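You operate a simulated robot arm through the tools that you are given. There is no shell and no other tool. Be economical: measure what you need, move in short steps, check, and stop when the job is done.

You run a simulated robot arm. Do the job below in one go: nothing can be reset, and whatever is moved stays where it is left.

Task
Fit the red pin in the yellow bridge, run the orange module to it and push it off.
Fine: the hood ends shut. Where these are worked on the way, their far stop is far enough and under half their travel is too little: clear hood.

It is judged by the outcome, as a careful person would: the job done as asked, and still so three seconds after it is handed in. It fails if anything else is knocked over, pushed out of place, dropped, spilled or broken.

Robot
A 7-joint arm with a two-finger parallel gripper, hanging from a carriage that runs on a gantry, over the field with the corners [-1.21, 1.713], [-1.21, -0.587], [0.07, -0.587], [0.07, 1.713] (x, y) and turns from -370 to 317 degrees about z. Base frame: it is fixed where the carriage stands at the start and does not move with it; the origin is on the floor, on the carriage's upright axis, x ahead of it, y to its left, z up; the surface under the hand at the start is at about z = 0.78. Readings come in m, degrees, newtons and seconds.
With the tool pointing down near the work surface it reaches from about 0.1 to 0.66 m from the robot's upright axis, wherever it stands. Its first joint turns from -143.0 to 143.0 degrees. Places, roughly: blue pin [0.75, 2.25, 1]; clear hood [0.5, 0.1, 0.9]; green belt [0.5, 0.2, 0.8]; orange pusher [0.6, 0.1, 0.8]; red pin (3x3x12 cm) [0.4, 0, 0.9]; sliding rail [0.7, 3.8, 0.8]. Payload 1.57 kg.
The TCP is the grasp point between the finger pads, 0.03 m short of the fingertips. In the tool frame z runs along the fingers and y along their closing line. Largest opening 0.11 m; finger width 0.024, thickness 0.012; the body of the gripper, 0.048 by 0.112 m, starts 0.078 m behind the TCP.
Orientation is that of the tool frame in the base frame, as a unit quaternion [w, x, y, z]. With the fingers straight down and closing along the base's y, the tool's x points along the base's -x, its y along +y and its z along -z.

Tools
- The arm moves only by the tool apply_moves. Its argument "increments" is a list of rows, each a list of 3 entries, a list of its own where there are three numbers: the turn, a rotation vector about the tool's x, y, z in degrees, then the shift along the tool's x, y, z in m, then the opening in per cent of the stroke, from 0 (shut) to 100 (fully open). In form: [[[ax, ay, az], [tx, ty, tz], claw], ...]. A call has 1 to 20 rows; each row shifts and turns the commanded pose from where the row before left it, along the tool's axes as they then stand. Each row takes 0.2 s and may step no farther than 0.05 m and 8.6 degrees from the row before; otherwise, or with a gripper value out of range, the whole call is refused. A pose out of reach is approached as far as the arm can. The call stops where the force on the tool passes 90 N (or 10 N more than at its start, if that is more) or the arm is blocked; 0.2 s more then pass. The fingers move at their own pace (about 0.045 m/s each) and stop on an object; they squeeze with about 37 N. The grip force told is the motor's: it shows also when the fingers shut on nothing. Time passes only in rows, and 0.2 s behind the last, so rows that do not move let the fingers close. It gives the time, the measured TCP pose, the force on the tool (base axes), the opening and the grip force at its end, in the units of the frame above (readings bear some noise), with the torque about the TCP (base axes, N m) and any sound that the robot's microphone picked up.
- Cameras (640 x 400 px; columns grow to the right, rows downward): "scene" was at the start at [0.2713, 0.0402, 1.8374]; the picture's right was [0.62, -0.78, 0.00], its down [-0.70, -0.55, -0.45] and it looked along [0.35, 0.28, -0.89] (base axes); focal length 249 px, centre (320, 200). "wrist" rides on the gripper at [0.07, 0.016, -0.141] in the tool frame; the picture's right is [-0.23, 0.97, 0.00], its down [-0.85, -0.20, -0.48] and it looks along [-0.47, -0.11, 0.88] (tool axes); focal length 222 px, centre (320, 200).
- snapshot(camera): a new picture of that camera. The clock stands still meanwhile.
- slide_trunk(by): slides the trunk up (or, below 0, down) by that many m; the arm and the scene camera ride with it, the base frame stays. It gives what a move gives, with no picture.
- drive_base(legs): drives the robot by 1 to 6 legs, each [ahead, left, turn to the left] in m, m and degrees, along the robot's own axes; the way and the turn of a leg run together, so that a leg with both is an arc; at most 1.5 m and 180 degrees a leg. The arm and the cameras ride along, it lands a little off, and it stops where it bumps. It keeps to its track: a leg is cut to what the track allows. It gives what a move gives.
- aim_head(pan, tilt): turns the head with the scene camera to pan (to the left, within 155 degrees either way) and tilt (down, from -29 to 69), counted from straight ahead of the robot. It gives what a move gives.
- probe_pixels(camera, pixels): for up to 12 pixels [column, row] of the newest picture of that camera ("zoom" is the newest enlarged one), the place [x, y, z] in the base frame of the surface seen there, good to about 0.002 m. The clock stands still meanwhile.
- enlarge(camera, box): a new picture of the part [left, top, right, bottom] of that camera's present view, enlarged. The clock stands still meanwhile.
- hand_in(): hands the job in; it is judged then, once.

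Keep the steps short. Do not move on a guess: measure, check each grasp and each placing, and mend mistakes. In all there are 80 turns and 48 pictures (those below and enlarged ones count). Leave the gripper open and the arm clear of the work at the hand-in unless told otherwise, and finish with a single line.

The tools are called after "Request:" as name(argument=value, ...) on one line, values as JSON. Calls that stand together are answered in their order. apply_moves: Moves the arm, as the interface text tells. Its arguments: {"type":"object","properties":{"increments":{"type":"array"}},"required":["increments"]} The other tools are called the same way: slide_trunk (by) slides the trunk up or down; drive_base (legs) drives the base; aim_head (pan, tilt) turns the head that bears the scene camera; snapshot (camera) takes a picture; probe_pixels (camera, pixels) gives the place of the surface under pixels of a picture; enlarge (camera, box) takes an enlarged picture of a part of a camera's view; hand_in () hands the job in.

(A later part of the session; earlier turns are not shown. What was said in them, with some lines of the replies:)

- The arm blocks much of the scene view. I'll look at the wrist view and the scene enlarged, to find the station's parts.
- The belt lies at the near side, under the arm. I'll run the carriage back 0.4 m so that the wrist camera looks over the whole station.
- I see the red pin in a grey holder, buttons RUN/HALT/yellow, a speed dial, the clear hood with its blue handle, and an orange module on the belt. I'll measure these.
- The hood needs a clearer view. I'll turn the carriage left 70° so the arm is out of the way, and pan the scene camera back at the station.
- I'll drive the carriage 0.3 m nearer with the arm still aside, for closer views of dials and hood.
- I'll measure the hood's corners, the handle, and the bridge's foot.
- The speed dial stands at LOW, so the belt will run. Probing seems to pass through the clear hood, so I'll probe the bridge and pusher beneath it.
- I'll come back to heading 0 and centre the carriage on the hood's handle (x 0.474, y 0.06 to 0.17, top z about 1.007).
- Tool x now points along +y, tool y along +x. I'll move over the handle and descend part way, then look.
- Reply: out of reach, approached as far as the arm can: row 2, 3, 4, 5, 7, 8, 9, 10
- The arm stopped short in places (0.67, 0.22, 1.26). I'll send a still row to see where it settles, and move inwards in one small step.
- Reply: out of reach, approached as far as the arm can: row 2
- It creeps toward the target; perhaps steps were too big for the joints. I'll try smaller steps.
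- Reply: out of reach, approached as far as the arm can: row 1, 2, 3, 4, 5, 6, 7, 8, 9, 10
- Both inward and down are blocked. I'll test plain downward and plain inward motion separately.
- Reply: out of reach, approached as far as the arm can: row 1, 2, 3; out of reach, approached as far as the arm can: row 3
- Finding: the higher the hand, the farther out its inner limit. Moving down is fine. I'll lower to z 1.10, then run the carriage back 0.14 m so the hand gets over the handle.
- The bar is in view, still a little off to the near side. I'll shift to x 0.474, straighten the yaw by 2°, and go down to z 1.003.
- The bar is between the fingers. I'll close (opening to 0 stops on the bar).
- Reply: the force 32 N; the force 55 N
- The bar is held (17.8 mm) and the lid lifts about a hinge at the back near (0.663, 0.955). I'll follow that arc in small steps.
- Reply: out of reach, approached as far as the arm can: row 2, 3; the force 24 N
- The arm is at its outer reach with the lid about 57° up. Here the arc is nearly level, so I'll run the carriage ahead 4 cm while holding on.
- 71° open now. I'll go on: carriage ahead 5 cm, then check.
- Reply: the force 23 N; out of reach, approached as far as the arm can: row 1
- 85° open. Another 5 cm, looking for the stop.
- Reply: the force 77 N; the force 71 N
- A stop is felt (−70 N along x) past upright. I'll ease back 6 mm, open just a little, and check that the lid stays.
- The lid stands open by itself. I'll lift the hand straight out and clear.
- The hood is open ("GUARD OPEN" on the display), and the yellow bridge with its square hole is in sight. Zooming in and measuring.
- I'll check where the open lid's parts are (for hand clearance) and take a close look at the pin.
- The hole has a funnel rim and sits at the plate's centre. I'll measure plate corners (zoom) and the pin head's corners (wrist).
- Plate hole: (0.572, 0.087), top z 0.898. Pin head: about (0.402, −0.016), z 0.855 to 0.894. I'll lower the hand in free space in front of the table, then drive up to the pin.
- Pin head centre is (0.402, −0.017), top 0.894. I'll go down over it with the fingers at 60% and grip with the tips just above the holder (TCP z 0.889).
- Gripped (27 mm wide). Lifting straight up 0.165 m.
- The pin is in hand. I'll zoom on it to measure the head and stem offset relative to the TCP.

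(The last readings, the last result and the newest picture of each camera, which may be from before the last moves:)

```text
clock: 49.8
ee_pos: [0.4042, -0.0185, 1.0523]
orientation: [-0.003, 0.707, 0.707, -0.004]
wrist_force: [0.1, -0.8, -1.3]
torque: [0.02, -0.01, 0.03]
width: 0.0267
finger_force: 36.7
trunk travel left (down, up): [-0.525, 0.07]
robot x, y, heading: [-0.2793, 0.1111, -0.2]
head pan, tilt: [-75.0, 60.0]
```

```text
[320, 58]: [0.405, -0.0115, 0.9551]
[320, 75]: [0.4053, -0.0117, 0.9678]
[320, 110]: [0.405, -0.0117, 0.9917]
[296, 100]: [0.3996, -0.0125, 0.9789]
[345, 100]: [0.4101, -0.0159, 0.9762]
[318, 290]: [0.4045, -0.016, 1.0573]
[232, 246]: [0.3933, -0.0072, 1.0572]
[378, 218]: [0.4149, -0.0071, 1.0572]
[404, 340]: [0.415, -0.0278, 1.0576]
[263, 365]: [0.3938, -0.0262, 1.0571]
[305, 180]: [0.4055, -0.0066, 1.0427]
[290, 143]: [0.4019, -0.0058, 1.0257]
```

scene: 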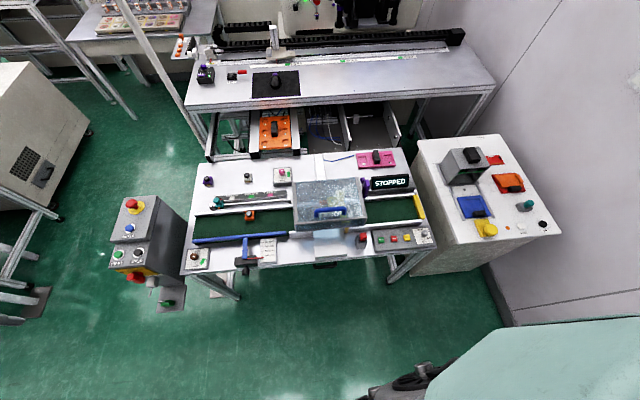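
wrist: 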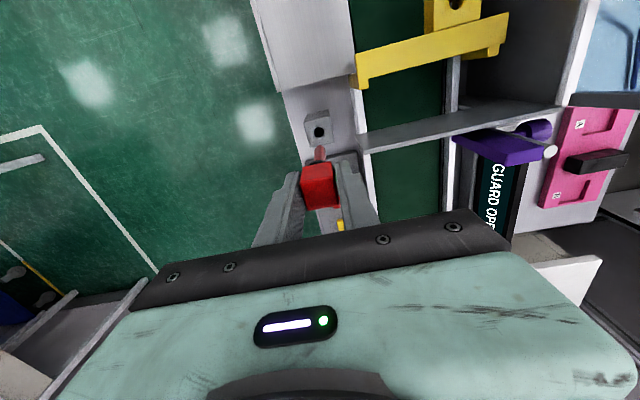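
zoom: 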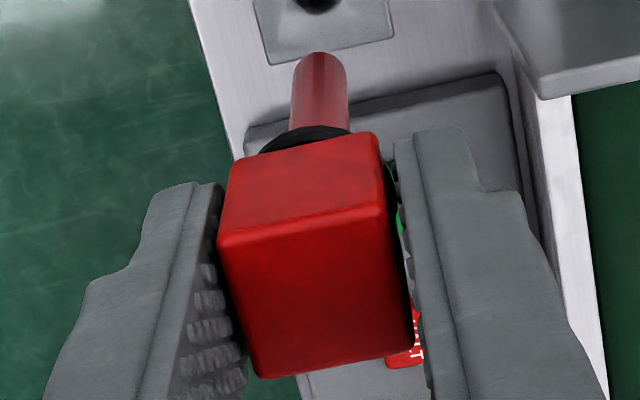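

Pin axis at (0.4045, −0.0171), stem bottom z 0.953, clear of the bridge (0.898). I'll shift +y 0.104 and drive ahead 0.165 m.

Request:
apply_moves(increments=[[[0, 0, 0], [0.026, 0, 0], 0], [[0, 0, 0], [0.026, 0, 0], 0], [[0, 0, 0], [0.026, 0, 0], 0], [[0, 0, 0], [0.026, 0, 0], 0]])

Request:
drive_base(legs=[[0.165, 0, 0.2]])

Request:
enlarge(camera="wrist", box=[270, 90, 370, 215])

```text
clock: 50.8
ee_pos: [0.4047, 0.0858, 1.0521]
orientation: [-0.002, 0.708, 0.707, -0.004]
wrist_force: [-0.4, -0.6, -0.4]
torque: [0.03, -0.01, -0.02]
width: 0.0269
finger_force: 36.6
trunk travel left (down, up): [-0.525, 0.07]
robot x, y, heading: [-0.2788, 0.1135, -0.3]
head pan, tilt: [-75.0, 60.0]
```

```text
clock: 52.3
ee_pos: [0.5588, 0.0841, 1.0522]
orientation: [-0.006, 0.707, 0.707, -0.007]
wrist_force: [-20.2, 0.1, 6.8]
torque: [-0.04, -2.67, 0.02]
width: 0.0269
finger_force: 37.1
trunk travel left (down, up): [-0.525, 0.07]
robot x, y, heading: [-0.1167, 0.1134, -0.5]
head pan, tilt: [-75.0, 60.0]
stopped in leg 1: the force on the tool passed its limit at 140 N (the readings are from after the stop); the commanded pose is now the measured one
```

```text
3.20 times, centred on (320, 152) of wrist
```

zoom: 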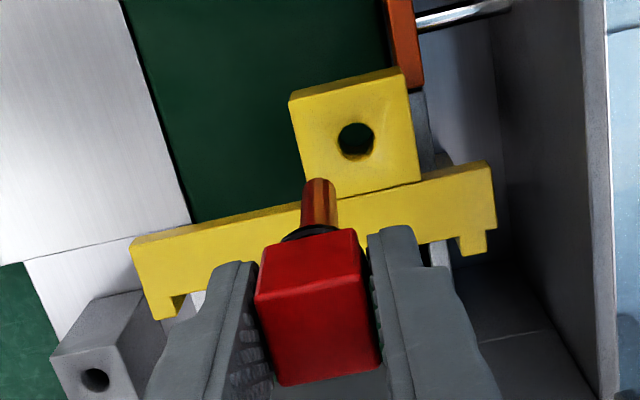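

The drive stopped on a contact (140 N peak, at about 0.13 m above the TCP, from the +x side). I'll probe what stands there: the lid edge at the right of the view.

Request:
snapshot(camera="wrist")

Request:
probe_pixels(camera="zoom", pixels=[[600, 100], [610, 300], [635, 200], [625, 350], [570, 60], [430, 100], [355, 140], [338, 210]])

```text
16 pictures are left
```

wrist: 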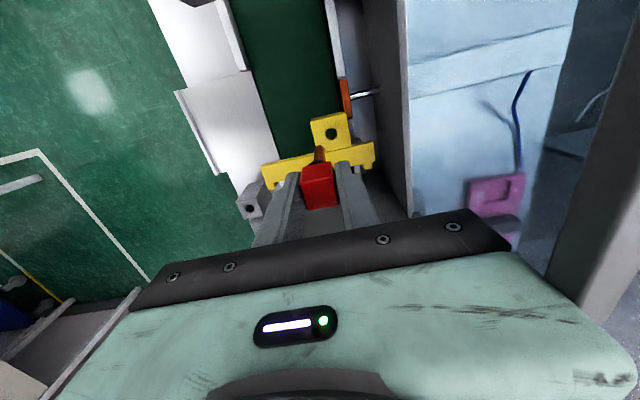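

```text
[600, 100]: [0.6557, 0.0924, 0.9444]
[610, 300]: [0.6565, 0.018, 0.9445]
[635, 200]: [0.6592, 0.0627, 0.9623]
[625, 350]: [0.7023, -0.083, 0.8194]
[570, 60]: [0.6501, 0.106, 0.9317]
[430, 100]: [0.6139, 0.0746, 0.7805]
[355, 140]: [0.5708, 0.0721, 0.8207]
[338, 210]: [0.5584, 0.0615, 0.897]
```

The hand's wide upper part (it spans along x now) met the upright lid at z≈1.18. I'll back off 0.15 m and turn the tool by −90° so that its narrow side faces the lid.

Request:
drive_base(legs=[[-0.15, 0, 0.5]])

Request:
apply_moves(increments=[[[0, 0, -8.2], [0, 0, 0], 0], [[0, 0, -8.2], [0, 0, 0], 0], [[0, 0, -8.2], [0, 0, 0], 0], [[0, 0, -8.2], [0, 0, 0], 0], [[0, 0, -8.2], [0, 0, 0], 0], [[0, 0, -8.2], [0, 0, 0], 0], [[0, 0, -8.2], [0, 0, 0], 0], [[0, 0, -8.2], [0, 0, 0], 0], [[0, 0, -8.2], [0, 0, 0], 0], [[0, 0, -8.2], [0, 0, 0], 0], [[0, 0, -8], [0, 0, 0], 0]])

Request:
enlarge(camera="wrist", box=[240, 90, 400, 215])

```text
clock: 53.6
ee_pos: [0.4142, 0.0868, 1.054]
orientation: [-0.005, 0.705, 0.709, -0.006]
wrist_force: [0.2, 0.5, -0.9]
torque: [0.0, -0.03, -0.01]
width: 0.0267
finger_force: 36.8
trunk travel left (down, up): [-0.525, 0.07]
robot x, y, heading: [-0.2631, 0.1096, -0.0]
head pan, tilt: [-75.0, 60.0]
```

```text
clock: 56.0
ee_pos: [0.4141, 0.0864, 1.054]
orientation: [-0.008, -0.003, 1.0, -0.001]
wrist_force: [-0.9, -0.6, -0.6]
torque: [-0.01, 0.0, 0.05]
width: 0.0267
finger_force: 37.1
trunk travel left (down, up): [-0.525, 0.07]
robot x, y, heading: [-0.2672, 0.1126, 0.1]
head pan, tilt: [-75.0, 60.0]
```

```text
3.20 times, centred on (320, 152) of wrist
```

zoom: 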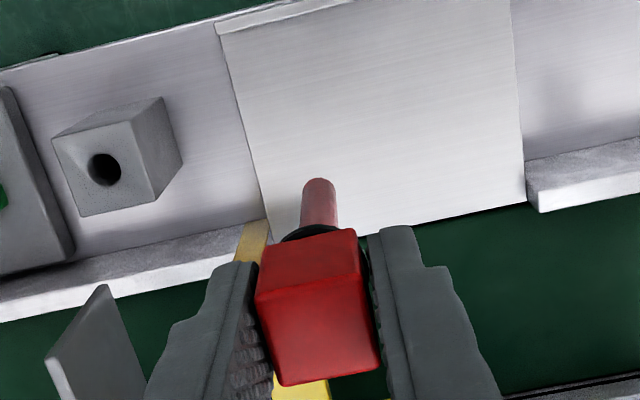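

A 0.9° tilt stayed from the bump; I'll take it out, then re-measure the pin in hand.

Request:
apply_moves(increments=[[[0, -0.9, 0], [0, 0, 0], 0], [[0, 0, 0], [0, 0, 0], 0]])

Request:
enlarge(camera="wrist", box=[288, 135, 352, 215])

Request:
probe_pixels(camera="zoom", pixels=[[320, 60], [320, 75], [320, 110], [305, 100], [335, 100], [318, 290], [232, 246], [378, 218], [404, 340], [263, 365], [305, 180], [290, 143]])

```text
clock: 56.6
ee_pos: [0.4138, 0.0881, 1.0556]
orientation: [0.0, -0.003, 1.0, -0.001]
wrist_force: [-0.4, -0.5, -0.5]
torque: [0.0, 0.0, 0.04]
width: 0.0266
finger_force: 36.6
trunk travel left (down, up): [-0.525, 0.07]
robot x, y, heading: [-0.2661, 0.1067, 0.0]
head pan, tilt: [-75.0, 60.0]
```

```text
5.00 times, centred on (320, 175) of wrist
```

zoom: 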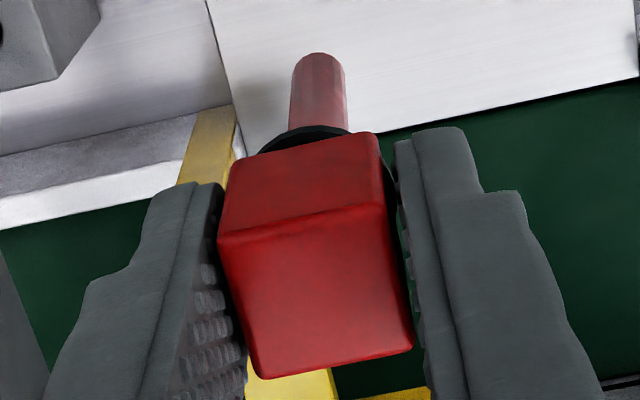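

```text
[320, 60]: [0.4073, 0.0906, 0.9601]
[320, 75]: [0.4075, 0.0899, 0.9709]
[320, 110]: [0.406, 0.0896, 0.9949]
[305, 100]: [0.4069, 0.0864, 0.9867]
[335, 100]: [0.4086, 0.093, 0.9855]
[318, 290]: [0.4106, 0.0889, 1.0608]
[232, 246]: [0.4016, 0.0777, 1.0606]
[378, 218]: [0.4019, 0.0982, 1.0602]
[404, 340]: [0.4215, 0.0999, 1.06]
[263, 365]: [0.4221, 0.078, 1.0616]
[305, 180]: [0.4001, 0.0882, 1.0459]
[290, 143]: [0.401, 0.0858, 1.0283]
```

Pin axis (0.412, 0.089). Now drive ahead 0.15 m toward the bridge, with the narrow side facing the lid.

Request:
drive_base(legs=[[0.15, 0, 0]])

Request:
enlarge(camera="wrist", box=[240, 90, 400, 215])

```text
clock: 58.0
ee_pos: [0.5643, 0.0907, 1.055]
orientation: [0.0, -0.005, 1.0, -0.001]
wrist_force: [1.0, 0.6, -0.7]
torque: [0.02, -0.01, -0.02]
width: 0.0266
finger_force: 36.8
trunk travel left (down, up): [-0.525, 0.07]
robot x, y, heading: [-0.1172, 0.1105, 0.2]
head pan, tilt: [-75.0, 60.0]
```

```text
3.20 times, centred on (320, 152) of wrist
```

zoom: 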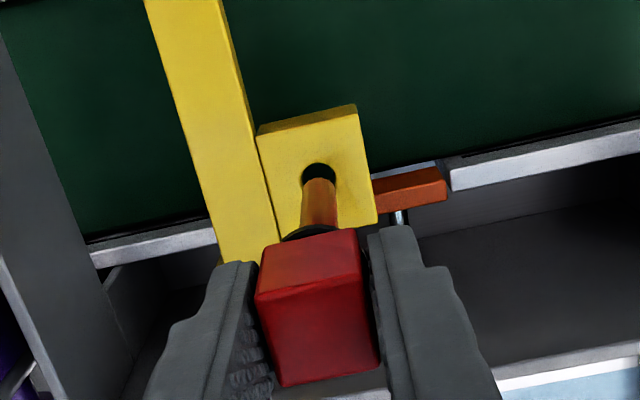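

Request:
probe_pixels(camera="zoom", pixels=[[268, 156], [354, 128], [370, 212], [282, 232], [297, 178], [341, 178], [318, 156], [320, 185], [318, 225], [315, 330], [440, 185], [365, 165]])

```text
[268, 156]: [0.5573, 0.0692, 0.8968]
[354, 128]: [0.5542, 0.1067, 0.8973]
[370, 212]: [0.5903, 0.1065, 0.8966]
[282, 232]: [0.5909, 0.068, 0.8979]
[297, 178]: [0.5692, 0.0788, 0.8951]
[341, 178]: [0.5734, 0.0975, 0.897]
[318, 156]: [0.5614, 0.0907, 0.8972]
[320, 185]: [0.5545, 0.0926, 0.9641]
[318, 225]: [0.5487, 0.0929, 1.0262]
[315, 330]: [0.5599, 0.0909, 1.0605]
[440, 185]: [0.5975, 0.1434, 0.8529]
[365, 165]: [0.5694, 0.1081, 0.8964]
```

Hole centre (0.572, 0.0875); pin axis now about (0.562, 0.092). I'll shift by (+0.0098, −0.0045), lower to just above the plate, and look.

Request:
apply_moves(increments=[[[0, 0, 0], [-0.0098, -0.0045, 0], 0], [[0, 0, 0], [0, 0, 0.02], 0], [[0, 0, 0], [0, 0, 0.02], 0], [[0, 0, 0], [0, 0, 0.012], 0]])

Request:
enlarge(camera="wrist", box=[280, 110, 360, 190])

```text
clock: 59.0
ee_pos: [0.572, 0.0855, 1.0018]
orientation: [0.001, -0.004, 1.0, -0.001]
wrist_force: [0.0, 0.4, 0.0]
torque: [-0.02, -0.01, 0.01]
width: 0.0268
finger_force: 36.5
trunk travel left (down, up): [-0.525, 0.07]
robot x, y, heading: [-0.1157, 0.1121, 0.3]
head pan, tilt: [-75.0, 60.0]
```

```text
5.00 times, centred on (320, 150) of wrist
```

zoom: 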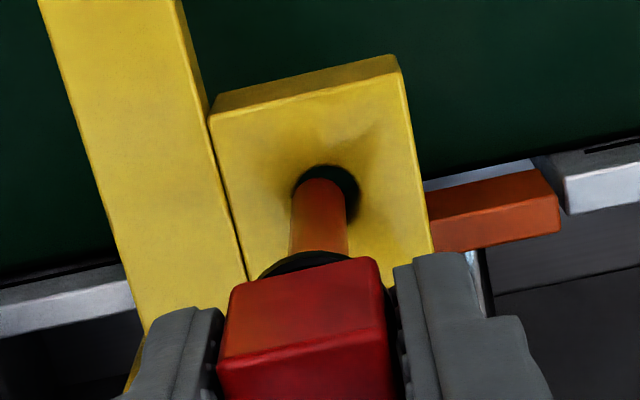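

The stem tip is right above the funnel, about 1.5 mm short in +y. I'll correct that and lower gently to seating.

Request:
apply_moves(increments=[[[0, 0, 0], [0, 0.0015, 0], 0], [[0, 0, 0], [0, 0, 0.008], 0], [[0, 0, 0], [0, 0, 0.008], 0], [[0, 0, 0], [0, 0, 0.008], 0]])

```text
clock: 60.0
ee_pos: [0.5734, 0.0887, 0.9783]
orientation: [0.0, -0.004, 1.0, -0.001]
wrist_force: [-1.1, 0.5, -0.3]
torque: [0.01, 0.02, 0.02]
width: 0.0267
finger_force: 37.5
trunk travel left (down, up): [-0.525, 0.07]
robot x, y, heading: [-0.1151, 0.1143, 0.6]
head pan, tilt: [-75.0, 60.0]
```

No resistance, tip inside the hole. Continuing down to about 0.932.

Request:
apply_moves(increments=[[[0, 0, 0], [0, 0, 0.012], 0], [[0, 0, 0], [0, 0, 0.012], 0], [[0, 0, 0], [0, 0, 0.012], 0], [[0, 0, 0], [0, 0, 0.008], 0]])

```text
clock: 61.0
ee_pos: [0.5726, 0.0891, 0.9339]
orientation: [0.0, -0.004, 1.0, -0.001]
wrist_force: [-0.6, -0.2, -0.8]
torque: [0.0, 0.01, -0.03]
width: 0.0265
finger_force: 37.2
trunk travel left (down, up): [-0.525, 0.07]
robot x, y, heading: [-0.1149, 0.1143, 0.3]
head pan, tilt: [-75.0, 60.0]
```

Request:
apply_moves(increments=[[[0, 0, 0], [0, 0, 0.002], 0], [[0, 0, 0], [0, 0, 0.002], 0], [[0, 0, 0], [0, 0, 0.002], 0]])

Request:
enlarge(camera="wrist", box=[270, 110, 370, 210])

```text
clock: 61.8
ee_pos: [0.5736, 0.0887, 0.9291]
orientation: [0.0, -0.004, 1.0, -0.001]
wrist_force: [0.5, 0.3, -2.0]
torque: [0.02, -0.01, 0.0]
width: 0.0269
finger_force: 37.3
trunk travel left (down, up): [-0.525, 0.07]
robot x, y, heading: [-0.1151, 0.1128, 0.4]
head pan, tilt: [-75.0, 60.0]
```

```text
4.00 times, centred on (320, 160) of wrist
```

zoom: 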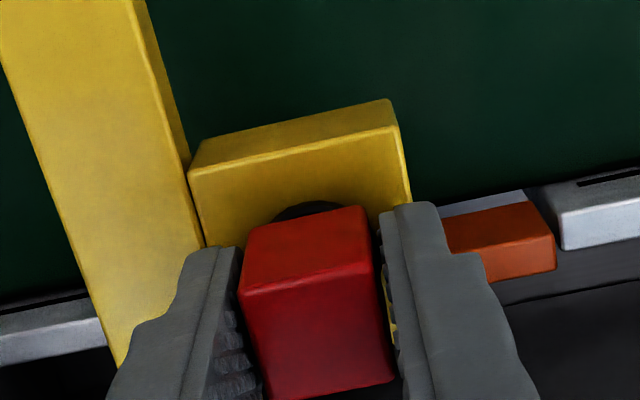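

The collar is at the plate and the fingertips 1–2 mm above it. I'll release with a small opening and lift out straight.

Request:
apply_moves(increments=[[[0, 0, 0], [0, 0, 0], 45], [[0, 0, 0], [0, 0, 0], 45], [[0, 0, 0], [0, 0, 0], 45], [[0, 0, 0], [0, 0, -0.02], 45], [[0, 0, 0], [0, 0, -0.02], 45], [[0, 0, 0], [0, 0, -0.02], 45], [[0, 0, 0], [0, 0, -0.025], 45], [[0, 0, 0], [0, 0, -0.025], 45], [[0, 0, 0], [0, 0, -0.025], 45]])

Request:
snapshot(camera="wrist")

Request:
probe_pixels(camera="wrist", pixels=[[318, 175], [320, 182], [320, 168], [330, 165], [310, 168]])

```text
clock: 63.8
ee_pos: [0.5611, 0.0938, 1.0417]
orientation: [-0.02, -0.003, 1.0, 0.004]
wrist_force: [11.4, -5.5, -39.6]
torque: [0.16, 3.29, -0.43]
width: 0.0496
finger_force: 0.1
trunk travel left (down, up): [-0.525, 0.07]
robot x, y, heading: [-0.1178, 0.1132, -0.0]
head pan, tilt: [-75.0, 60.0]
stopped in row 9: the force on the tool passed its limit at 112 N (the readings are from after the stop); the commanded pose is now the measured one
```

```text
10 pictures are left
```

wrist: 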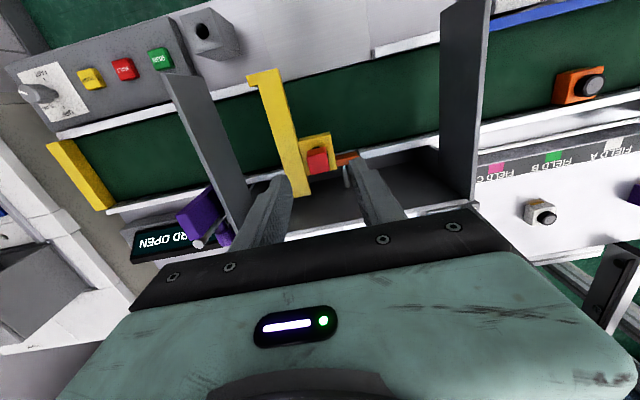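

```text
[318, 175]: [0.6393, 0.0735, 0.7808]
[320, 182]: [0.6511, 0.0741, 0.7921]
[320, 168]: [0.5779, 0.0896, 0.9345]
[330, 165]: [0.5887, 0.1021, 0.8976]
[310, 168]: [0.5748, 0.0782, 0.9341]
```

The pin is seated (head top 0.934 on plate 0.897). While rising, the hand caught under the lid's front lip, which overhangs at x≈0.615, z≈1.15. I'll ease down 15 mm, then back the carriage out.

Request:
apply_moves(increments=[[[0, 0, 0], [0, 0, 0.008], 45], [[0, 0, 0], [0, 0, 0.008], 45]])

Request:
drive_base(legs=[[-0.2, 0, 0]])

```text
clock: 64.4
ee_pos: [0.5651, 0.0979, 1.0321]
orientation: [-0.015, -0.005, 1.0, 0.006]
wrist_force: [0.2, -0.5, 0.1]
torque: [0.0, 0.01, -0.02]
width: 0.0493
finger_force: 0.1
trunk travel left (down, up): [-0.525, 0.07]
robot x, y, heading: [-0.1127, 0.1162, 0.1]
head pan, tilt: [-75.0, 60.0]
```

```text
clock: 66.0
ee_pos: [0.3612, 0.0951, 1.0319]
orientation: [-0.016, -0.006, 1.0, 0.005]
wrist_force: [1.0, -0.3, 0.8]
torque: [0.01, 0.01, -0.01]
width: 0.0494
finger_force: 0.0
trunk travel left (down, up): [-0.525, 0.07]
robot x, y, heading: [-0.3153, 0.1154, 0.3]
head pan, tilt: [-75.0, 60.0]
```

Free, no force left. I'll straighten the tilt, raise to z 1.34 while reaching out, and turn the tool back +90° to take the lid's handle the way I did before.

Request:
apply_moves(increments=[[[0.6, -1.8, 0], [0, 0, 0], 45], [[0, 0, 0], [-0.0145, 0, -0.038], 45], [[0, 0, 0], [-0.0145, 0, -0.038], 45], [[0, 0, 0], [-0.0145, 0, -0.038], 45], [[0, 0, 0], [-0.0145, 0, -0.038], 45], [[0, 0, 0], [-0.0145, 0, -0.038], 45], [[0, 0, 0], [-0.0145, 0, -0.038], 45], [[0, 0, 0], [-0.0145, 0, -0.038], 45], [[0, 0, 0], [-0.0145, 0, -0.038], 45], [[0, 0, 8.2], [0, 0, 0], 45], [[0, 0, 8.2], [0, 0, 0], 45], [[0, 0, 8.2], [0, 0, 0], 45], [[0, 0, 8.2], [0, 0, 0], 45], [[0, 0, 8.2], [0, 0, 0], 45], [[0, 0, 8.2], [0, 0, 0], 45], [[0, 0, 8.2], [0, 0, 0], 45], [[0, 0, 8.2], [0, 0, 0], 45], [[0, 0, 8.2], [0, 0, 0], 45], [[0, 0, 8.2], [0, 0, 0], 45], [[0, 0, 8], [0, 0, 0], 45]])

Request:
drive_base(legs=[[0.1, 0, 0]])

Request:
snapshot(camera="wrist")

```text
clock: 70.2
ee_pos: [0.4774, 0.0969, 1.3359]
orientation: [-0.001, 0.704, 0.71, 0.0]
wrist_force: [-0.4, 0.0, 0.8]
torque: [0.04, 0.0, 0.04]
width: 0.0494
finger_force: 0.1
trunk travel left (down, up): [-0.525, 0.07]
robot x, y, heading: [-0.3171, 0.1102, 0.5]
head pan, tilt: [-75.0, 60.0]
```

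```text
clock: 71.4
ee_pos: [0.5777, 0.0959, 1.3354]
orientation: [-0.001, 0.703, 0.711, 0.0]
wrist_force: [0.6, 0.2, -0.3]
torque: [0.03, 0.02, 0.01]
width: 0.0497
finger_force: 0.0
trunk travel left (down, up): [-0.525, 0.07]
robot x, y, heading: [-0.2127, 0.1117, 0.3]
head pan, tilt: [-75.0, 60.0]
```

```text
9 pictures are left
```

wrist: 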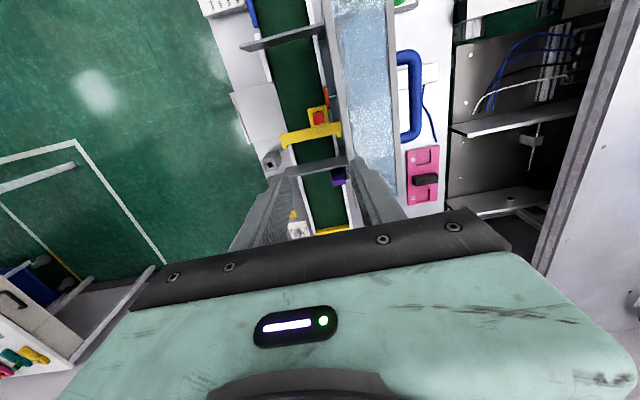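

I see the lid with its handle at about (412, 95). Measuring handle and lid edge.

Request:
probe_pixels(camera="wrist", pixels=[[414, 70], [415, 95], [415, 120], [408, 55], [403, 137], [391, 60], [395, 130], [335, 90], [345, 40], [350, 130], [372, 175], [340, 8]])

```text
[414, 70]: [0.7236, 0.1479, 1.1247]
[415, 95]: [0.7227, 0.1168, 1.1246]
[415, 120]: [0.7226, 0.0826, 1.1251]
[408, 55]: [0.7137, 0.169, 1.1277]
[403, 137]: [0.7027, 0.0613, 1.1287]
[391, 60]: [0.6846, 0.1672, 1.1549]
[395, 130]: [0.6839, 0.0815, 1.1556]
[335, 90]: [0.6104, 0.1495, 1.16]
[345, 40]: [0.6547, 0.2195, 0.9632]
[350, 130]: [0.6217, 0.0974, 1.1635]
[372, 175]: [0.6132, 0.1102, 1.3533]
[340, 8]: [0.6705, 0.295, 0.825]
```

The lid stands at 90°, bar at (0.722, 0.06–0.17, 1.117), hinge works out at (0.657, 0.933). I'll drive above the bar, set the gripper to 35% and check position.

Request:
drive_base(legs=[[0.144, 0, 0]])

Request:
apply_moves(increments=[[[0, 0, 0.6], [0.015, 0, 0], 35], [[0, 0, 0], [0, 0, 0.03], 35], [[0, 0, 0], [0, 0, 0.03], 35], [[0, 0, 0], [0, 0, 0.03], 35]])

```text
clock: 72.8
ee_pos: [0.7218, 0.0958, 1.3358]
orientation: [-0.002, 0.704, 0.71, 0.0]
wrist_force: [-0.1, -0.6, -0.2]
torque: [0.0, 0.04, -0.01]
width: 0.0496
finger_force: 0.1
trunk travel left (down, up): [-0.525, 0.07]
robot x, y, heading: [-0.0718, 0.1142, 0.2]
head pan, tilt: [-75.0, 60.0]
```

```text
clock: 73.8
ee_pos: [0.7235, 0.1107, 1.2444]
orientation: [0.001, 0.708, 0.706, 0.002]
wrist_force: [-0.3, -0.3, 0.0]
torque: [0.02, -0.02, -0.02]
width: 0.0385
finger_force: 0.1
trunk travel left (down, up): [-0.525, 0.07]
robot x, y, heading: [-0.0725, 0.1133, 0.3]
head pan, tilt: [-75.0, 60.0]
```

Lined up (x 0.7225). Going down to 1.122 and gripping the bar.

Request:
apply_moves(increments=[[[0, 0, 0], [0, -0.001, 0.03], 35], [[0, 0, 0], [0, 0, 0.03], 35], [[0, 0, 0], [0, 0, 0.03], 35], [[0, 0, 0], [0, 0, 0.03], 35], [[0, 0, 0], [0, 0, 0], 35]])

Request:
apply_moves(increments=[[[0, 0, 0], [0, 0, 0], 0], [[0, 0, 0], [0, 0, 0], 0], [[0, 0, 0], [0, 0, 0], 0], [[0, 0, 0], [0, 0, 0], 0]])

```text
clock: 74.8
ee_pos: [0.7259, 0.1104, 1.1369]
orientation: [0.003, 0.708, 0.706, 0.005]
wrist_force: [-0.2, 0.1, 0.1]
torque: [-0.01, 0.02, -0.01]
width: 0.0379
finger_force: 0.1
trunk travel left (down, up): [-0.525, 0.07]
robot x, y, heading: [-0.0758, 0.1095, 0.0]
head pan, tilt: [-75.0, 60.0]
stopped in row 5: the force on the tool passed its limit at 108 N (the readings are from after the stop); the commanded pose is now the measured one
```

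```text
clock: 75.8
ee_pos: [0.7252, 0.1106, 1.1362]
orientation: [0.004, 0.708, 0.706, 0.005]
wrist_force: [-0.2, 1.1, -5.2]
torque: [0.02, -0.09, -0.54]
width: 0.0177
finger_force: 32.4
trunk travel left (down, up): [-0.525, 0.07]
robot x, y, heading: [-0.0741, 0.1143, 0.0]
head pan, tilt: [-75.0, 60.0]
```

There was a brief contact at the bottom of the descent; it relaxed and the bar is now held (17.7 mm, forces small). I'll bring the lid back over the top: a small arm step, then the carriage 8 cm back.

Request:
apply_moves(increments=[[[0, 0, 0], [0, -0.012, -0.004], 0], [[0, 0, 0], [0, -0.012, -0.003], 0]])

Request:
drive_base(legs=[[-0.08, 0, 0]])

```text
clock: 76.4
ee_pos: [0.7041, 0.1103, 1.1459]
orientation: [0.005, 0.708, 0.706, 0.007]
wrist_force: [5.3, 0.8, 5.6]
torque: [0.23, -0.3, -0.55]
width: 0.0177
finger_force: 32.5
trunk travel left (down, up): [-0.525, 0.07]
robot x, y, heading: [-0.0746, 0.1127, 0.0]
head pan, tilt: [-75.0, 60.0]
```

```text
clock: 77.5
ee_pos: [0.6182, 0.1114, 1.1421]
orientation: [0.003, 0.708, 0.707, 0.005]
wrist_force: [-6.1, 0.4, -2.0]
torque: [-0.44, 0.25, -0.46]
width: 0.0175
finger_force: 32.4
trunk travel left (down, up): [-0.525, 0.07]
robot x, y, heading: [-0.1496, 0.1092, 0.2]
head pan, tilt: [-75.0, 60.0]
```

Going well. Continuing down the arc with the arm.

Request:
apply_moves(increments=[[[0, 0, 0], [0, -0.0148, 0.0036], 0], [[0, 0, 0], [0, -0.016, 0.0054], 0], [[0, 0, 0], [0, -0.0155, 0.0067], 0], [[0, 0, 0], [0, -0.0149, 0.0081], 0], [[0, 0, 0], [0, -0.0141, 0.0094], 0]])

```text
clock: 78.7
ee_pos: [0.5423, 0.1109, 1.1078]
orientation: [0.002, 0.707, 0.707, 0.004]
wrist_force: [1.0, 2.1, -3.3]
torque: [0.09, -0.1, -0.34]
width: 0.0176
finger_force: 32.3
trunk travel left (down, up): [-0.525, 0.07]
robot x, y, heading: [-0.1541, 0.1107, 0.1]
head pan, tilt: [-75.0, 60.0]
```

Request:
apply_moves(increments=[[[0, 0, 0], [0, -0.0133, 0.0105], 0], [[0, 0, 0], [0, -0.0123, 0.0116], 0], [[0, 0, 0], [0, -0.0112, 0.0127], 0], [[0, 0, 0], [0, -0.01, 0.0136], 0], [[0, 0, 0], [0, -0.0089, 0.0144], 0]])

Request:
apply_moves(increments=[[[0, 0, 0], [0, -0.0075, 0.0152], 0], [[0, 0, 0], [0, -0.0039, 0.0094], 0], [[0, 0, 0], [0, -0.001, 0.004], 0]])

```text
clock: 79.9
ee_pos: [0.492, 0.1123, 1.0469]
orientation: [0.005, 0.707, 0.707, 0.007]
wrist_force: [15.3, 5.3, -7.2]
torque: [-0.13, -0.37, 0.02]
width: 0.0177
finger_force: 32.6
trunk travel left (down, up): [-0.525, 0.07]
robot x, y, heading: [-0.153, 0.1141, 0.3]
head pan, tilt: [-75.0, 60.0]
```

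```text
clock: 80.7
ee_pos: [0.4803, 0.1109, 1.0198]
orientation: [0.005, 0.709, 0.706, 0.007]
wrist_force: [23.5, 5.7, -7.6]
torque: [0.04, -0.48, 0.13]
width: 0.0177
finger_force: 32.5
trunk travel left (down, up): [-0.525, 0.07]
robot x, y, heading: [-0.1541, 0.112, -0.0]
head pan, tilt: [-75.0, 60.0]
```

Nearly shut. A little more down until it bears.

Request:
apply_moves(increments=[[[0, 0, 0], [0, 0.001, 0.004], 0], [[0, 0, 0], [0, 0, 0.004], 0], [[0, 0, 0], [0, 0, 0.003], 0]])

```text
clock: 81.5
ee_pos: [0.48, 0.1109, 1.0069]
orientation: [0.003, 0.708, 0.707, 0.005]
wrist_force: [1.9, -1.9, 24.0]
torque: [-0.02, -0.05, 0.17]
width: 0.0179
finger_force: 32.5
trunk travel left (down, up): [-0.525, 0.07]
robot x, y, heading: [-0.1545, 0.107, 0.0]
head pan, tilt: [-75.0, 60.0]
```

The lid bears (+24 N), handle at the same height as at the start. I'll release, lift off, and look.

Request:
apply_moves(increments=[[[0, 0, 0], [0, 0, -0.002], 60], [[0, 0, 0], [0, 0, 0], 60], [[0, 0, 0], [0, 0, 0], 60], [[0, 0, 0], [0, 0, -0.02], 60], [[0, 0, 0], [0, 0, -0.02], 60], [[0, 0, 0], [0, 0, -0.02], 60], [[0, 0, 0], [0, 0, -0.02], 60]])

Request:
drive_base(legs=[[-0.13, 0, 0]])

Request:
snapshot(camera="wrist")

```text
clock: 83.1
ee_pos: [0.501, 0.1112, 1.0677]
orientation: [0.002, 0.707, 0.707, 0.004]
wrist_force: [0.4, 0.3, -1.0]
torque: [0.01, -0.01, -0.01]
width: 0.0659
finger_force: 0.1
out of reach, approached as far as the arm can: row 5, 6, 7
trunk travel left (down, up): [-0.525, 0.07]
robot x, y, heading: [-0.1577, 0.1135, -0.0]
head pan, tilt: [-75.0, 60.0]
```

```text
clock: 84.4
ee_pos: [0.3713, 0.1087, 1.0676]
orientation: [0.002, 0.71, 0.704, 0.004]
wrist_force: [0.0, -0.3, -0.2]
torque: [0.0, -0.03, 0.0]
width: 0.0659
finger_force: 0.1
trunk travel left (down, up): [-0.525, 0.07]
robot x, y, heading: [-0.2865, 0.1132, 0.2]
head pan, tilt: [-75.0, 60.0]
```

```text
8 pictures are left
```

wrist: 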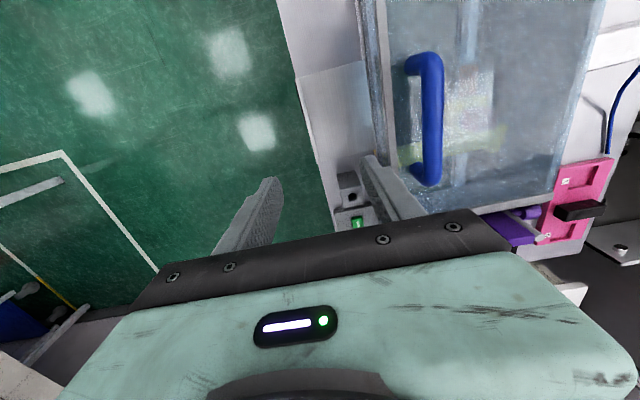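

The hood is shut. Next: press RUN at (0.4046, −0.1074, top 0.811) with closed fingertips. Moving over it first.

Request:
apply_moves(increments=[[[0, 0, -0.4], [-0.036, 0.006, 0], 0], [[0, 0, 0], [-0.036, 0.006, 0], 0], [[0, 0, 0], [-0.036, 0.006, 0], 0], [[0, 0, 0], [-0.036, 0.005, 0], 0], [[0, 0, 0], [-0.036, 0.005, 0], 0], [[0, 0, 0], [-0.036, 0.005, 0], 0], [[0, 0, 0], [0, 0, 0.03], 0], [[0, 0, 0], [0, 0, 0.04], 0], [[0, 0, 0], [0, 0, 0.04], 0], [[0, 0, 0], [0, 0, 0.04], 0], [[0, 0, 0], [0, 0, 0.04], 0], [[0, 0, 0], [0, 0, 0.017], 0]])

```text
clock: 87.0
ee_pos: [0.3888, -0.1013, 0.9168]
orientation: [0.003, 0.707, 0.708, 0.004]
wrist_force: [0.2, -0.6, -0.2]
torque: [0.02, 0.01, 0.03]
width: 0.0
finger_force: 21.0
out of reach, approached as far as the arm can: row 10, 11, 12
trunk travel left (down, up): [-0.525, 0.07]
robot x, y, heading: [-0.2836, 0.1117, -0.1]
head pan, tilt: [-75.0, 60.0]
```

The reach ends here (too far out). I'll drive the carriage ahead 0.11 m and pull the hand back in by the same.

Request:
drive_base(legs=[[0.08, -0.06, 0]])

Request:
apply_moves(increments=[[[0, 0, 0], [0.018, -0.021, 0], 0], [[0, 0, 0], [0.018, -0.021, 0], 0], [[0, 0, 0], [0.018, -0.021, 0], 0]])

```text
clock: 88.1
ee_pos: [0.4694, -0.1595, 0.9154]
orientation: [0.002, 0.705, 0.709, 0.003]
wrist_force: [0.8, -0.1, 0.2]
torque: [-0.01, -0.02, 0.0]
width: 0.0001
finger_force: 21.7
trunk travel left (down, up): [-0.525, 0.07]
robot x, y, heading: [-0.2054, 0.0515, 0.2]
head pan, tilt: [-75.0, 60.0]
```

```text
clock: 88.9
ee_pos: [0.4055, -0.1038, 0.9166]
orientation: [0.003, 0.705, 0.709, 0.003]
wrist_force: [-0.7, -0.9, -0.5]
torque: [0.08, 0.02, -0.02]
width: 0.0
finger_force: 21.0
trunk travel left (down, up): [-0.525, 0.07]
robot x, y, heading: [-0.2044, 0.0555, 0.2]
head pan, tilt: [-75.0, 60.0]
```

Request:
apply_moves(increments=[[[0, 0, 0], [-0.0035, 0, 0.02], 0], [[0, 0, 0], [0, 0, 0.025], 0], [[0, 0, 0], [0, 0, 0.022], 0], [[0, 0, 0], [0, 0, 0.004], 0], [[0, 0, 0], [0, 0, 0.003], 0], [[0, 0, 0], [0, 0, 0.003], 0]])

```text
clock: 90.3
ee_pos: [0.4068, -0.1081, 0.8386]
orientation: [0.002, 0.705, 0.709, 0.004]
wrist_force: [0.0, -1.4, 1.5]
torque: [-0.02, -0.01, -0.03]
width: 0.0
finger_force: 21.6
trunk travel left (down, up): [-0.525, 0.07]
robot x, y, heading: [-0.2061, 0.0555, -0.2]
head pan, tilt: [-75.0, 60.0]
```

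Request:
apply_moves(increments=[[[0, 0, 0], [0, 0, 0.002], 0], [[0, 0, 0], [0, 0, 0.002], 0], [[0, 0, 0], [0, 0, 0], 0]])

```text
clock: 91.1
ee_pos: [0.4069, -0.1081, 0.8349]
orientation: [0.003, 0.706, 0.708, 0.004]
wrist_force: [-3.5, 1.8, 12.0]
torque: [0.02, 0.09, -0.09]
width: 0.0
finger_force: 21.1
trunk travel left (down, up): [-0.525, 0.07]
robot x, y, heading: [-0.2074, 0.051, 0.1]
head pan, tilt: [-75.0, 60.0]
heard: click
```

A click was heard: RUN is pressed. I'll lift 5 cm and look with the scene camera at the station.

Request:
apply_moves(increments=[[[0, 0, 0], [0, 0, -0.02], 0], [[0, 0, 0], [0, 0, -0.04], 0], [[0, 0, 0], [0, 0, -0.03], 0]])

Request:
aim_head(pan=5, tilt=55)

Request:
snapshot(camera="scene")

```text
clock: 91.9
ee_pos: [0.4049, -0.1094, 0.9249]
orientation: [0.002, 0.705, 0.71, 0.004]
wrist_force: [-0.5, 0.2, -0.4]
torque: [0.01, -0.04, 0.01]
width: 0.0
finger_force: 21.1
trunk travel left (down, up): [-0.525, 0.07]
robot x, y, heading: [-0.21, 0.0499, 0.3]
head pan, tilt: [-75.0, 60.0]
```

```text
clock: 93.4
ee_pos: [0.4061, -0.1089, 0.924]
orientation: [0.002, 0.705, 0.709, 0.004]
wrist_force: [0.0, -0.4, 0.3]
torque: [-0.01, -0.02, 0.01]
width: 0.0
finger_force: 21.7
trunk travel left (down, up): [-0.525, 0.07]
robot x, y, heading: [-0.2061, 0.0512, 0.1]
head pan, tilt: [5.0, 55.0]
```

```text
7 pictures are left
```

scene: 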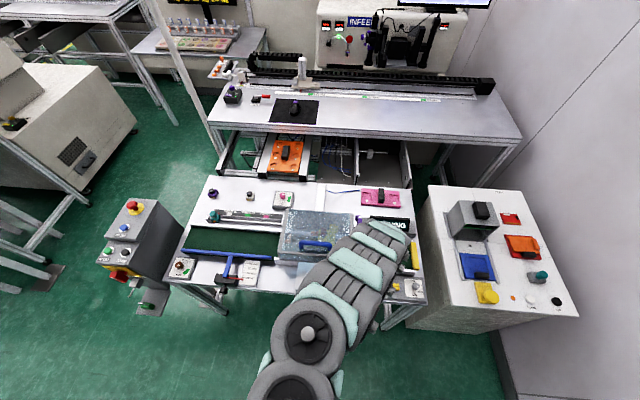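

The module has left its start place and the display shows "…ING". Zooming on the hood.

Request:
enlarge(camera="scene", box=[260, 195, 420, 285])

```text
4.00 times, centred on (340, 240) of scene
```

zoom: 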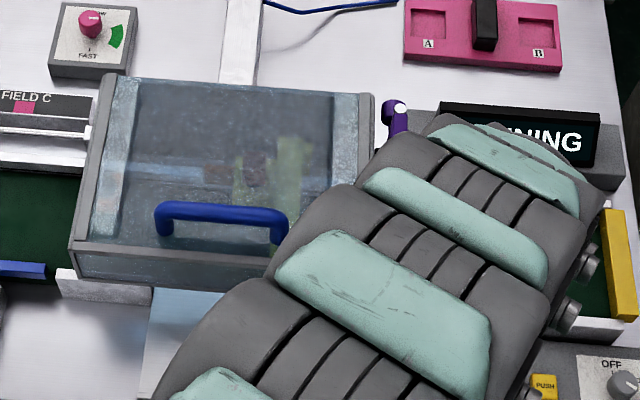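

The display reads RUNNING. I'll move the hand over to PUSH (0.403, −0.221) meanwhile, and look under the hood again to see the module at the pin.

Request:
apply_moves(increments=[[[0, 0, 0], [-0.028, 0, 0], 0], [[0, 0, 0], [-0.028, 0, 0], 0], [[0, 0, 0], [-0.028, -0.001, 0], 0], [[0, 0, 0], [-0.028, -0.001, 0], 0], [[0, 0, 0], [0, 0, 0], 0], [[0, 0, 0], [0, 0, 0], 0], [[0, 0, 0], [0, 0, 0], 0], [[0, 0, 0], [0, 0, 0], 0], [[0, 0, 0], [0, 0, 0], 0], [[0, 0, 0], [0, 0, 0], 0], [[0, 0, 0], [0, 0, 0], 0], [[0, 0, 0], [0, 0, 0], 0], [[0, 0, 0], [0, 0, 0], 0], [[0, 0, 0], [0, 0, 0], 0], [[0, 0, 0], [0, 0, 0], 0], [[0, 0, 0], [0, 0, 0], 0]])

Request:
enlarge(camera="scene", box=[270, 200, 370, 270])

Request:
probe_pixels(camera="zoom", pixels=[[200, 190], [215, 205], [230, 195], [245, 205], [260, 195], [275, 205], [240, 175], [270, 180], [290, 175], [220, 235], [255, 235], [310, 180]])

```text
clock: 96.8
ee_pos: [0.4028, -0.2208, 0.9249]
orientation: [0.002, 0.705, 0.709, 0.004]
wrist_force: [0.0, 0.7, -0.2]
torque: [-0.03, 0.01, -0.02]
width: 0.0001
finger_force: 21.2
trunk travel left (down, up): [-0.525, 0.07]
robot x, y, heading: [-0.2065, 0.055, -0.1]
head pan, tilt: [5.0, 55.0]
```

```text
5.71 times, centred on (320, 235) of scene
```

zoom: 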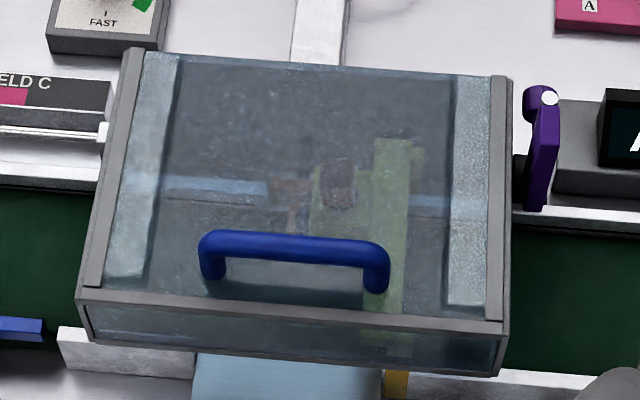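

```text
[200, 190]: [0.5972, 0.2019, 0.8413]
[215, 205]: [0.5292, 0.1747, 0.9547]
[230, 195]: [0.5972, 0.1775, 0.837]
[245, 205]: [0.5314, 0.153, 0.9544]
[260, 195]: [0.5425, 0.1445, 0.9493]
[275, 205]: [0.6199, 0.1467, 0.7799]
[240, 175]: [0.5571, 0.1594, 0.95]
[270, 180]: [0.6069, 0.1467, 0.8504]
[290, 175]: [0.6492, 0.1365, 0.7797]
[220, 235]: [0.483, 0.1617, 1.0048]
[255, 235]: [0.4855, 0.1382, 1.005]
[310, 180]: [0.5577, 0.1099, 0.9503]
```

An orange patch shows at (293, 215) in front of the pusher (288, 188), beside the pin. I'll probe it.

Request:
probe_pixels(camera="zoom", pixels=[[288, 188], [290, 210], [294, 216], [298, 222], [286, 206], [292, 226], [300, 212], [280, 212], [304, 205], [338, 185], [296, 206], [284, 220]])

```text
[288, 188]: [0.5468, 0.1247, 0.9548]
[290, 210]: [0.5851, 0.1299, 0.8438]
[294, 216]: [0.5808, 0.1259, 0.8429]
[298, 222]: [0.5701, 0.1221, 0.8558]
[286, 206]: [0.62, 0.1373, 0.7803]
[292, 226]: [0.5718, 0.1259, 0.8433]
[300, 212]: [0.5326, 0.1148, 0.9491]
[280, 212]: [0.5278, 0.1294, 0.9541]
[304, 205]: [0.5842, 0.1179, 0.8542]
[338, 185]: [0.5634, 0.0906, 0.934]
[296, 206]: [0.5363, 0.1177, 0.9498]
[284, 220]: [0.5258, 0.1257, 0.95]
```

The orange module stands against the pin (x 0.57–0.585, y up to 0.13, top 0.843) in front of the pusher. Now press PUSH.

Request:
apply_moves(increments=[[[0, 0, 0], [0, 0, 0.03], 0], [[0, 0, 0], [0, 0, 0.03], 0], [[0, 0, 0], [0, 0, 0.02], 0], [[0, 0, 0], [0, 0, 0.004], 0], [[0, 0, 0], [0, 0, 0.003], 0], [[0, 0, 0], [0, 0, 0.003], 0], [[0, 0, 0], [0, 0, 0], 0]])

```text
clock: 98.4
ee_pos: [0.3996, -0.2196, 0.8604]
orientation: [0.003, 0.705, 0.709, 0.003]
wrist_force: [-0.2, -0.1, -0.2]
torque: [0.03, -0.02, 0.01]
width: 0.0
finger_force: 21.6
out of reach, approached as far as the arm can: row 3, 5
trunk travel left (down, up): [-0.525, 0.07]
robot x, y, heading: [-0.2073, 0.0541, 0.3]
head pan, tilt: [5.0, 55.0]
```

At the edge of reach. I'll raise the hand 4 cm, lower the trunk 5 cm, and press again with the arm.

Request:
apply_moves(increments=[[[0, 0, 0], [0, 0.003, -0.04], 0]])

Request:
slide_trunk(by=-0.05)

```text
clock: 98.8
ee_pos: [0.4055, -0.2167, 0.8989]
orientation: [0.002, 0.705, 0.709, 0.006]
wrist_force: [-0.1, 1.5, -0.8]
torque: [-0.08, -0.04, -0.02]
width: 0.0001
finger_force: 21.6
trunk travel left (down, up): [-0.525, 0.07]
robot x, y, heading: [-0.2068, 0.0509, 0.2]
head pan, tilt: [5.0, 55.0]
```

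```text
clock: 99.8
ee_pos: [0.4033, -0.2184, 0.8484]
orientation: [0.002, 0.705, 0.709, 0.004]
wrist_force: [0.2, 0.6, -0.2]
torque: [0.02, 0.01, 0.02]
width: 0.0
finger_force: 21.6
trunk travel left (down, up): [-0.475, 0.12]
robot x, y, heading: [-0.207, 0.0517, 0.0]
head pan, tilt: [5.0, 55.0]
```

Request:
apply_moves(increments=[[[0, 0, 0], [-0.002, 0, 0.004], 0], [[0, 0, 0], [0, 0, 0.003], 0], [[0, 0, 0], [0, 0, 0.003], 0], [[0, 0, 0], [0, 0, 0.002], 0], [[0, 0, 0], [0, 0, 0.002], 0], [[0, 0, 0], [0, 0, 0], 0]])

```text
clock: 101.2
ee_pos: [0.4015, -0.2211, 0.8344]
orientation: [0.002, 0.706, 0.708, 0.004]
wrist_force: [-5.9, 2.1, 17.4]
torque: [-0.03, 0.21, -0.05]
width: 0.0001
finger_force: 21.7
trunk travel left (down, up): [-0.475, 0.12]
robot x, y, heading: [-0.2052, 0.0493, 0.0]
head pan, tilt: [5.0, 55.0]
heard: click
```

A click. I'll lift off, open the gripper, and check that the module came off onto the chute.

Request:
apply_moves(increments=[[[0, 0, 0], [0, 0, -0.02], 0], [[0, 0, 0], [0, 0, -0.03], 0], [[0, 0, 0], [0, 0, -0.03], 50], [[0, 0, 0], [0, 0, -0.02], 50], [[0, 0, 0], [0, 0, 0], 50], [[0, 0, 0], [0, 0, 0], 50], [[0, 0, 0], [0, 0, 0], 50]])

Request:
enlarge(camera="scene", box=[240, 190, 400, 310])

```text
clock: 102.8
ee_pos: [0.4008, -0.222, 0.9336]
orientation: [0.002, 0.706, 0.709, 0.004]
wrist_force: [0.0, 0.0, -0.7]
torque: [0.01, 0.0, 0.0]
width: 0.0551
finger_force: 0.0
trunk travel left (down, up): [-0.475, 0.12]
robot x, y, heading: [-0.2075, 0.0556, 0.2]
head pan, tilt: [5.0, 55.0]
```

```text
3.33 times, centred on (320, 250) of scene
```

zoom: 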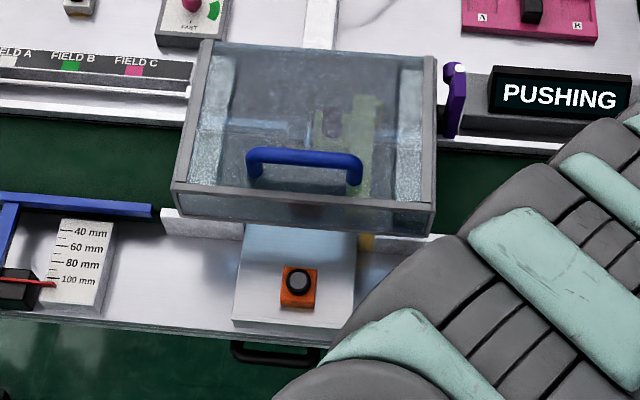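

The orange module is off the belt on the plate. I'll back the arm away, let the pusher finish, and take a last look.

Request:
apply_moves(increments=[[[0, 0, 0], [0, 0, -0.03], 100], [[0, 0, 0], [0, 0, -0.03], 100], [[0, 0, 0], [0, 0, 0], 100], [[0, 0, 0], [0, 0, 0], 100], [[0, 0, 0], [0, 0, 0], 100]])

Request:
drive_base(legs=[[-0.35, 0, 0]])

Request:
snapshot(camera="scene")

Request:
enlarge(camera="scene", box=[240, 100, 400, 220])

```text
clock: 104.0
ee_pos: [0.4031, -0.223, 0.9955]
orientation: [0.003, 0.706, 0.709, 0.004]
wrist_force: [-0.8, 0.6, -1.2]
torque: [0.0, 0.0, -0.03]
width: 0.1098
finger_force: 0.1
trunk travel left (down, up): [-0.475, 0.12]
robot x, y, heading: [-0.2026, 0.0541, 0.2]
head pan, tilt: [5.0, 55.0]
```

```text
clock: 106.2
ee_pos: [0.0559, -0.2223, 0.9953]
orientation: [0.003, 0.703, 0.711, 0.003]
wrist_force: [1.5, -0.5, 0.1]
torque: [-0.01, 0.03, -0.01]
width: 0.11
finger_force: 0.0
trunk travel left (down, up): [-0.475, 0.12]
robot x, y, heading: [-0.5519, 0.0507, 0.5]
head pan, tilt: [5.0, 55.0]
```

```text
3 pictures are left
```

scene: 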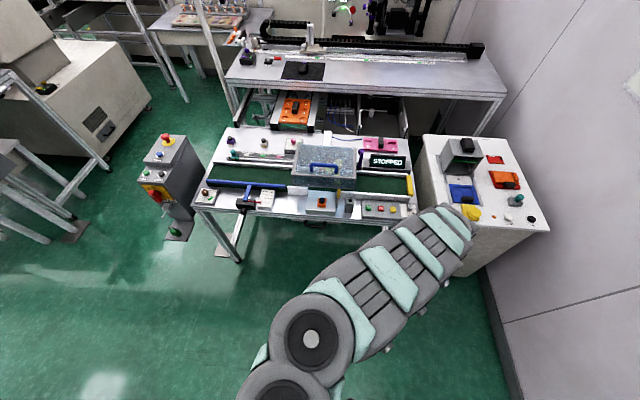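

```text
3.33 times, centred on (320, 160) of scene
```

zoom: 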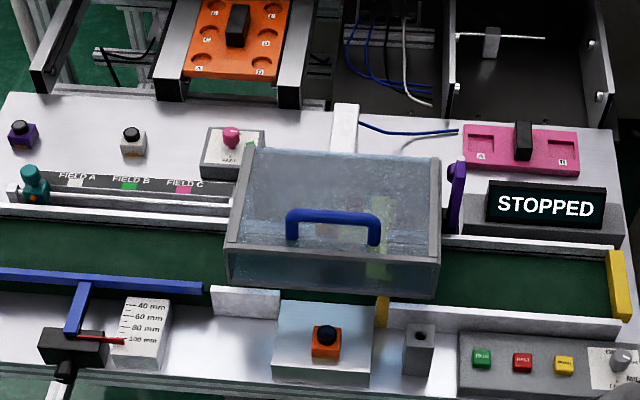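

The display reads STOPPED, the hood is shut, the pin is in the bridge, and the orange module rests on the plate off the belt. The gripper is open and the arm is clear, so I'm handing in.

Request:
hand_in()

```text
The job is handed in.
```

The red pin is in the yellow bridge, the orange module was run up to it and pushed off onto the plate, and the hood is shut; on the way the hand hit the open hood and its handle three times (peaks of 108–140 N), with no damage seen.
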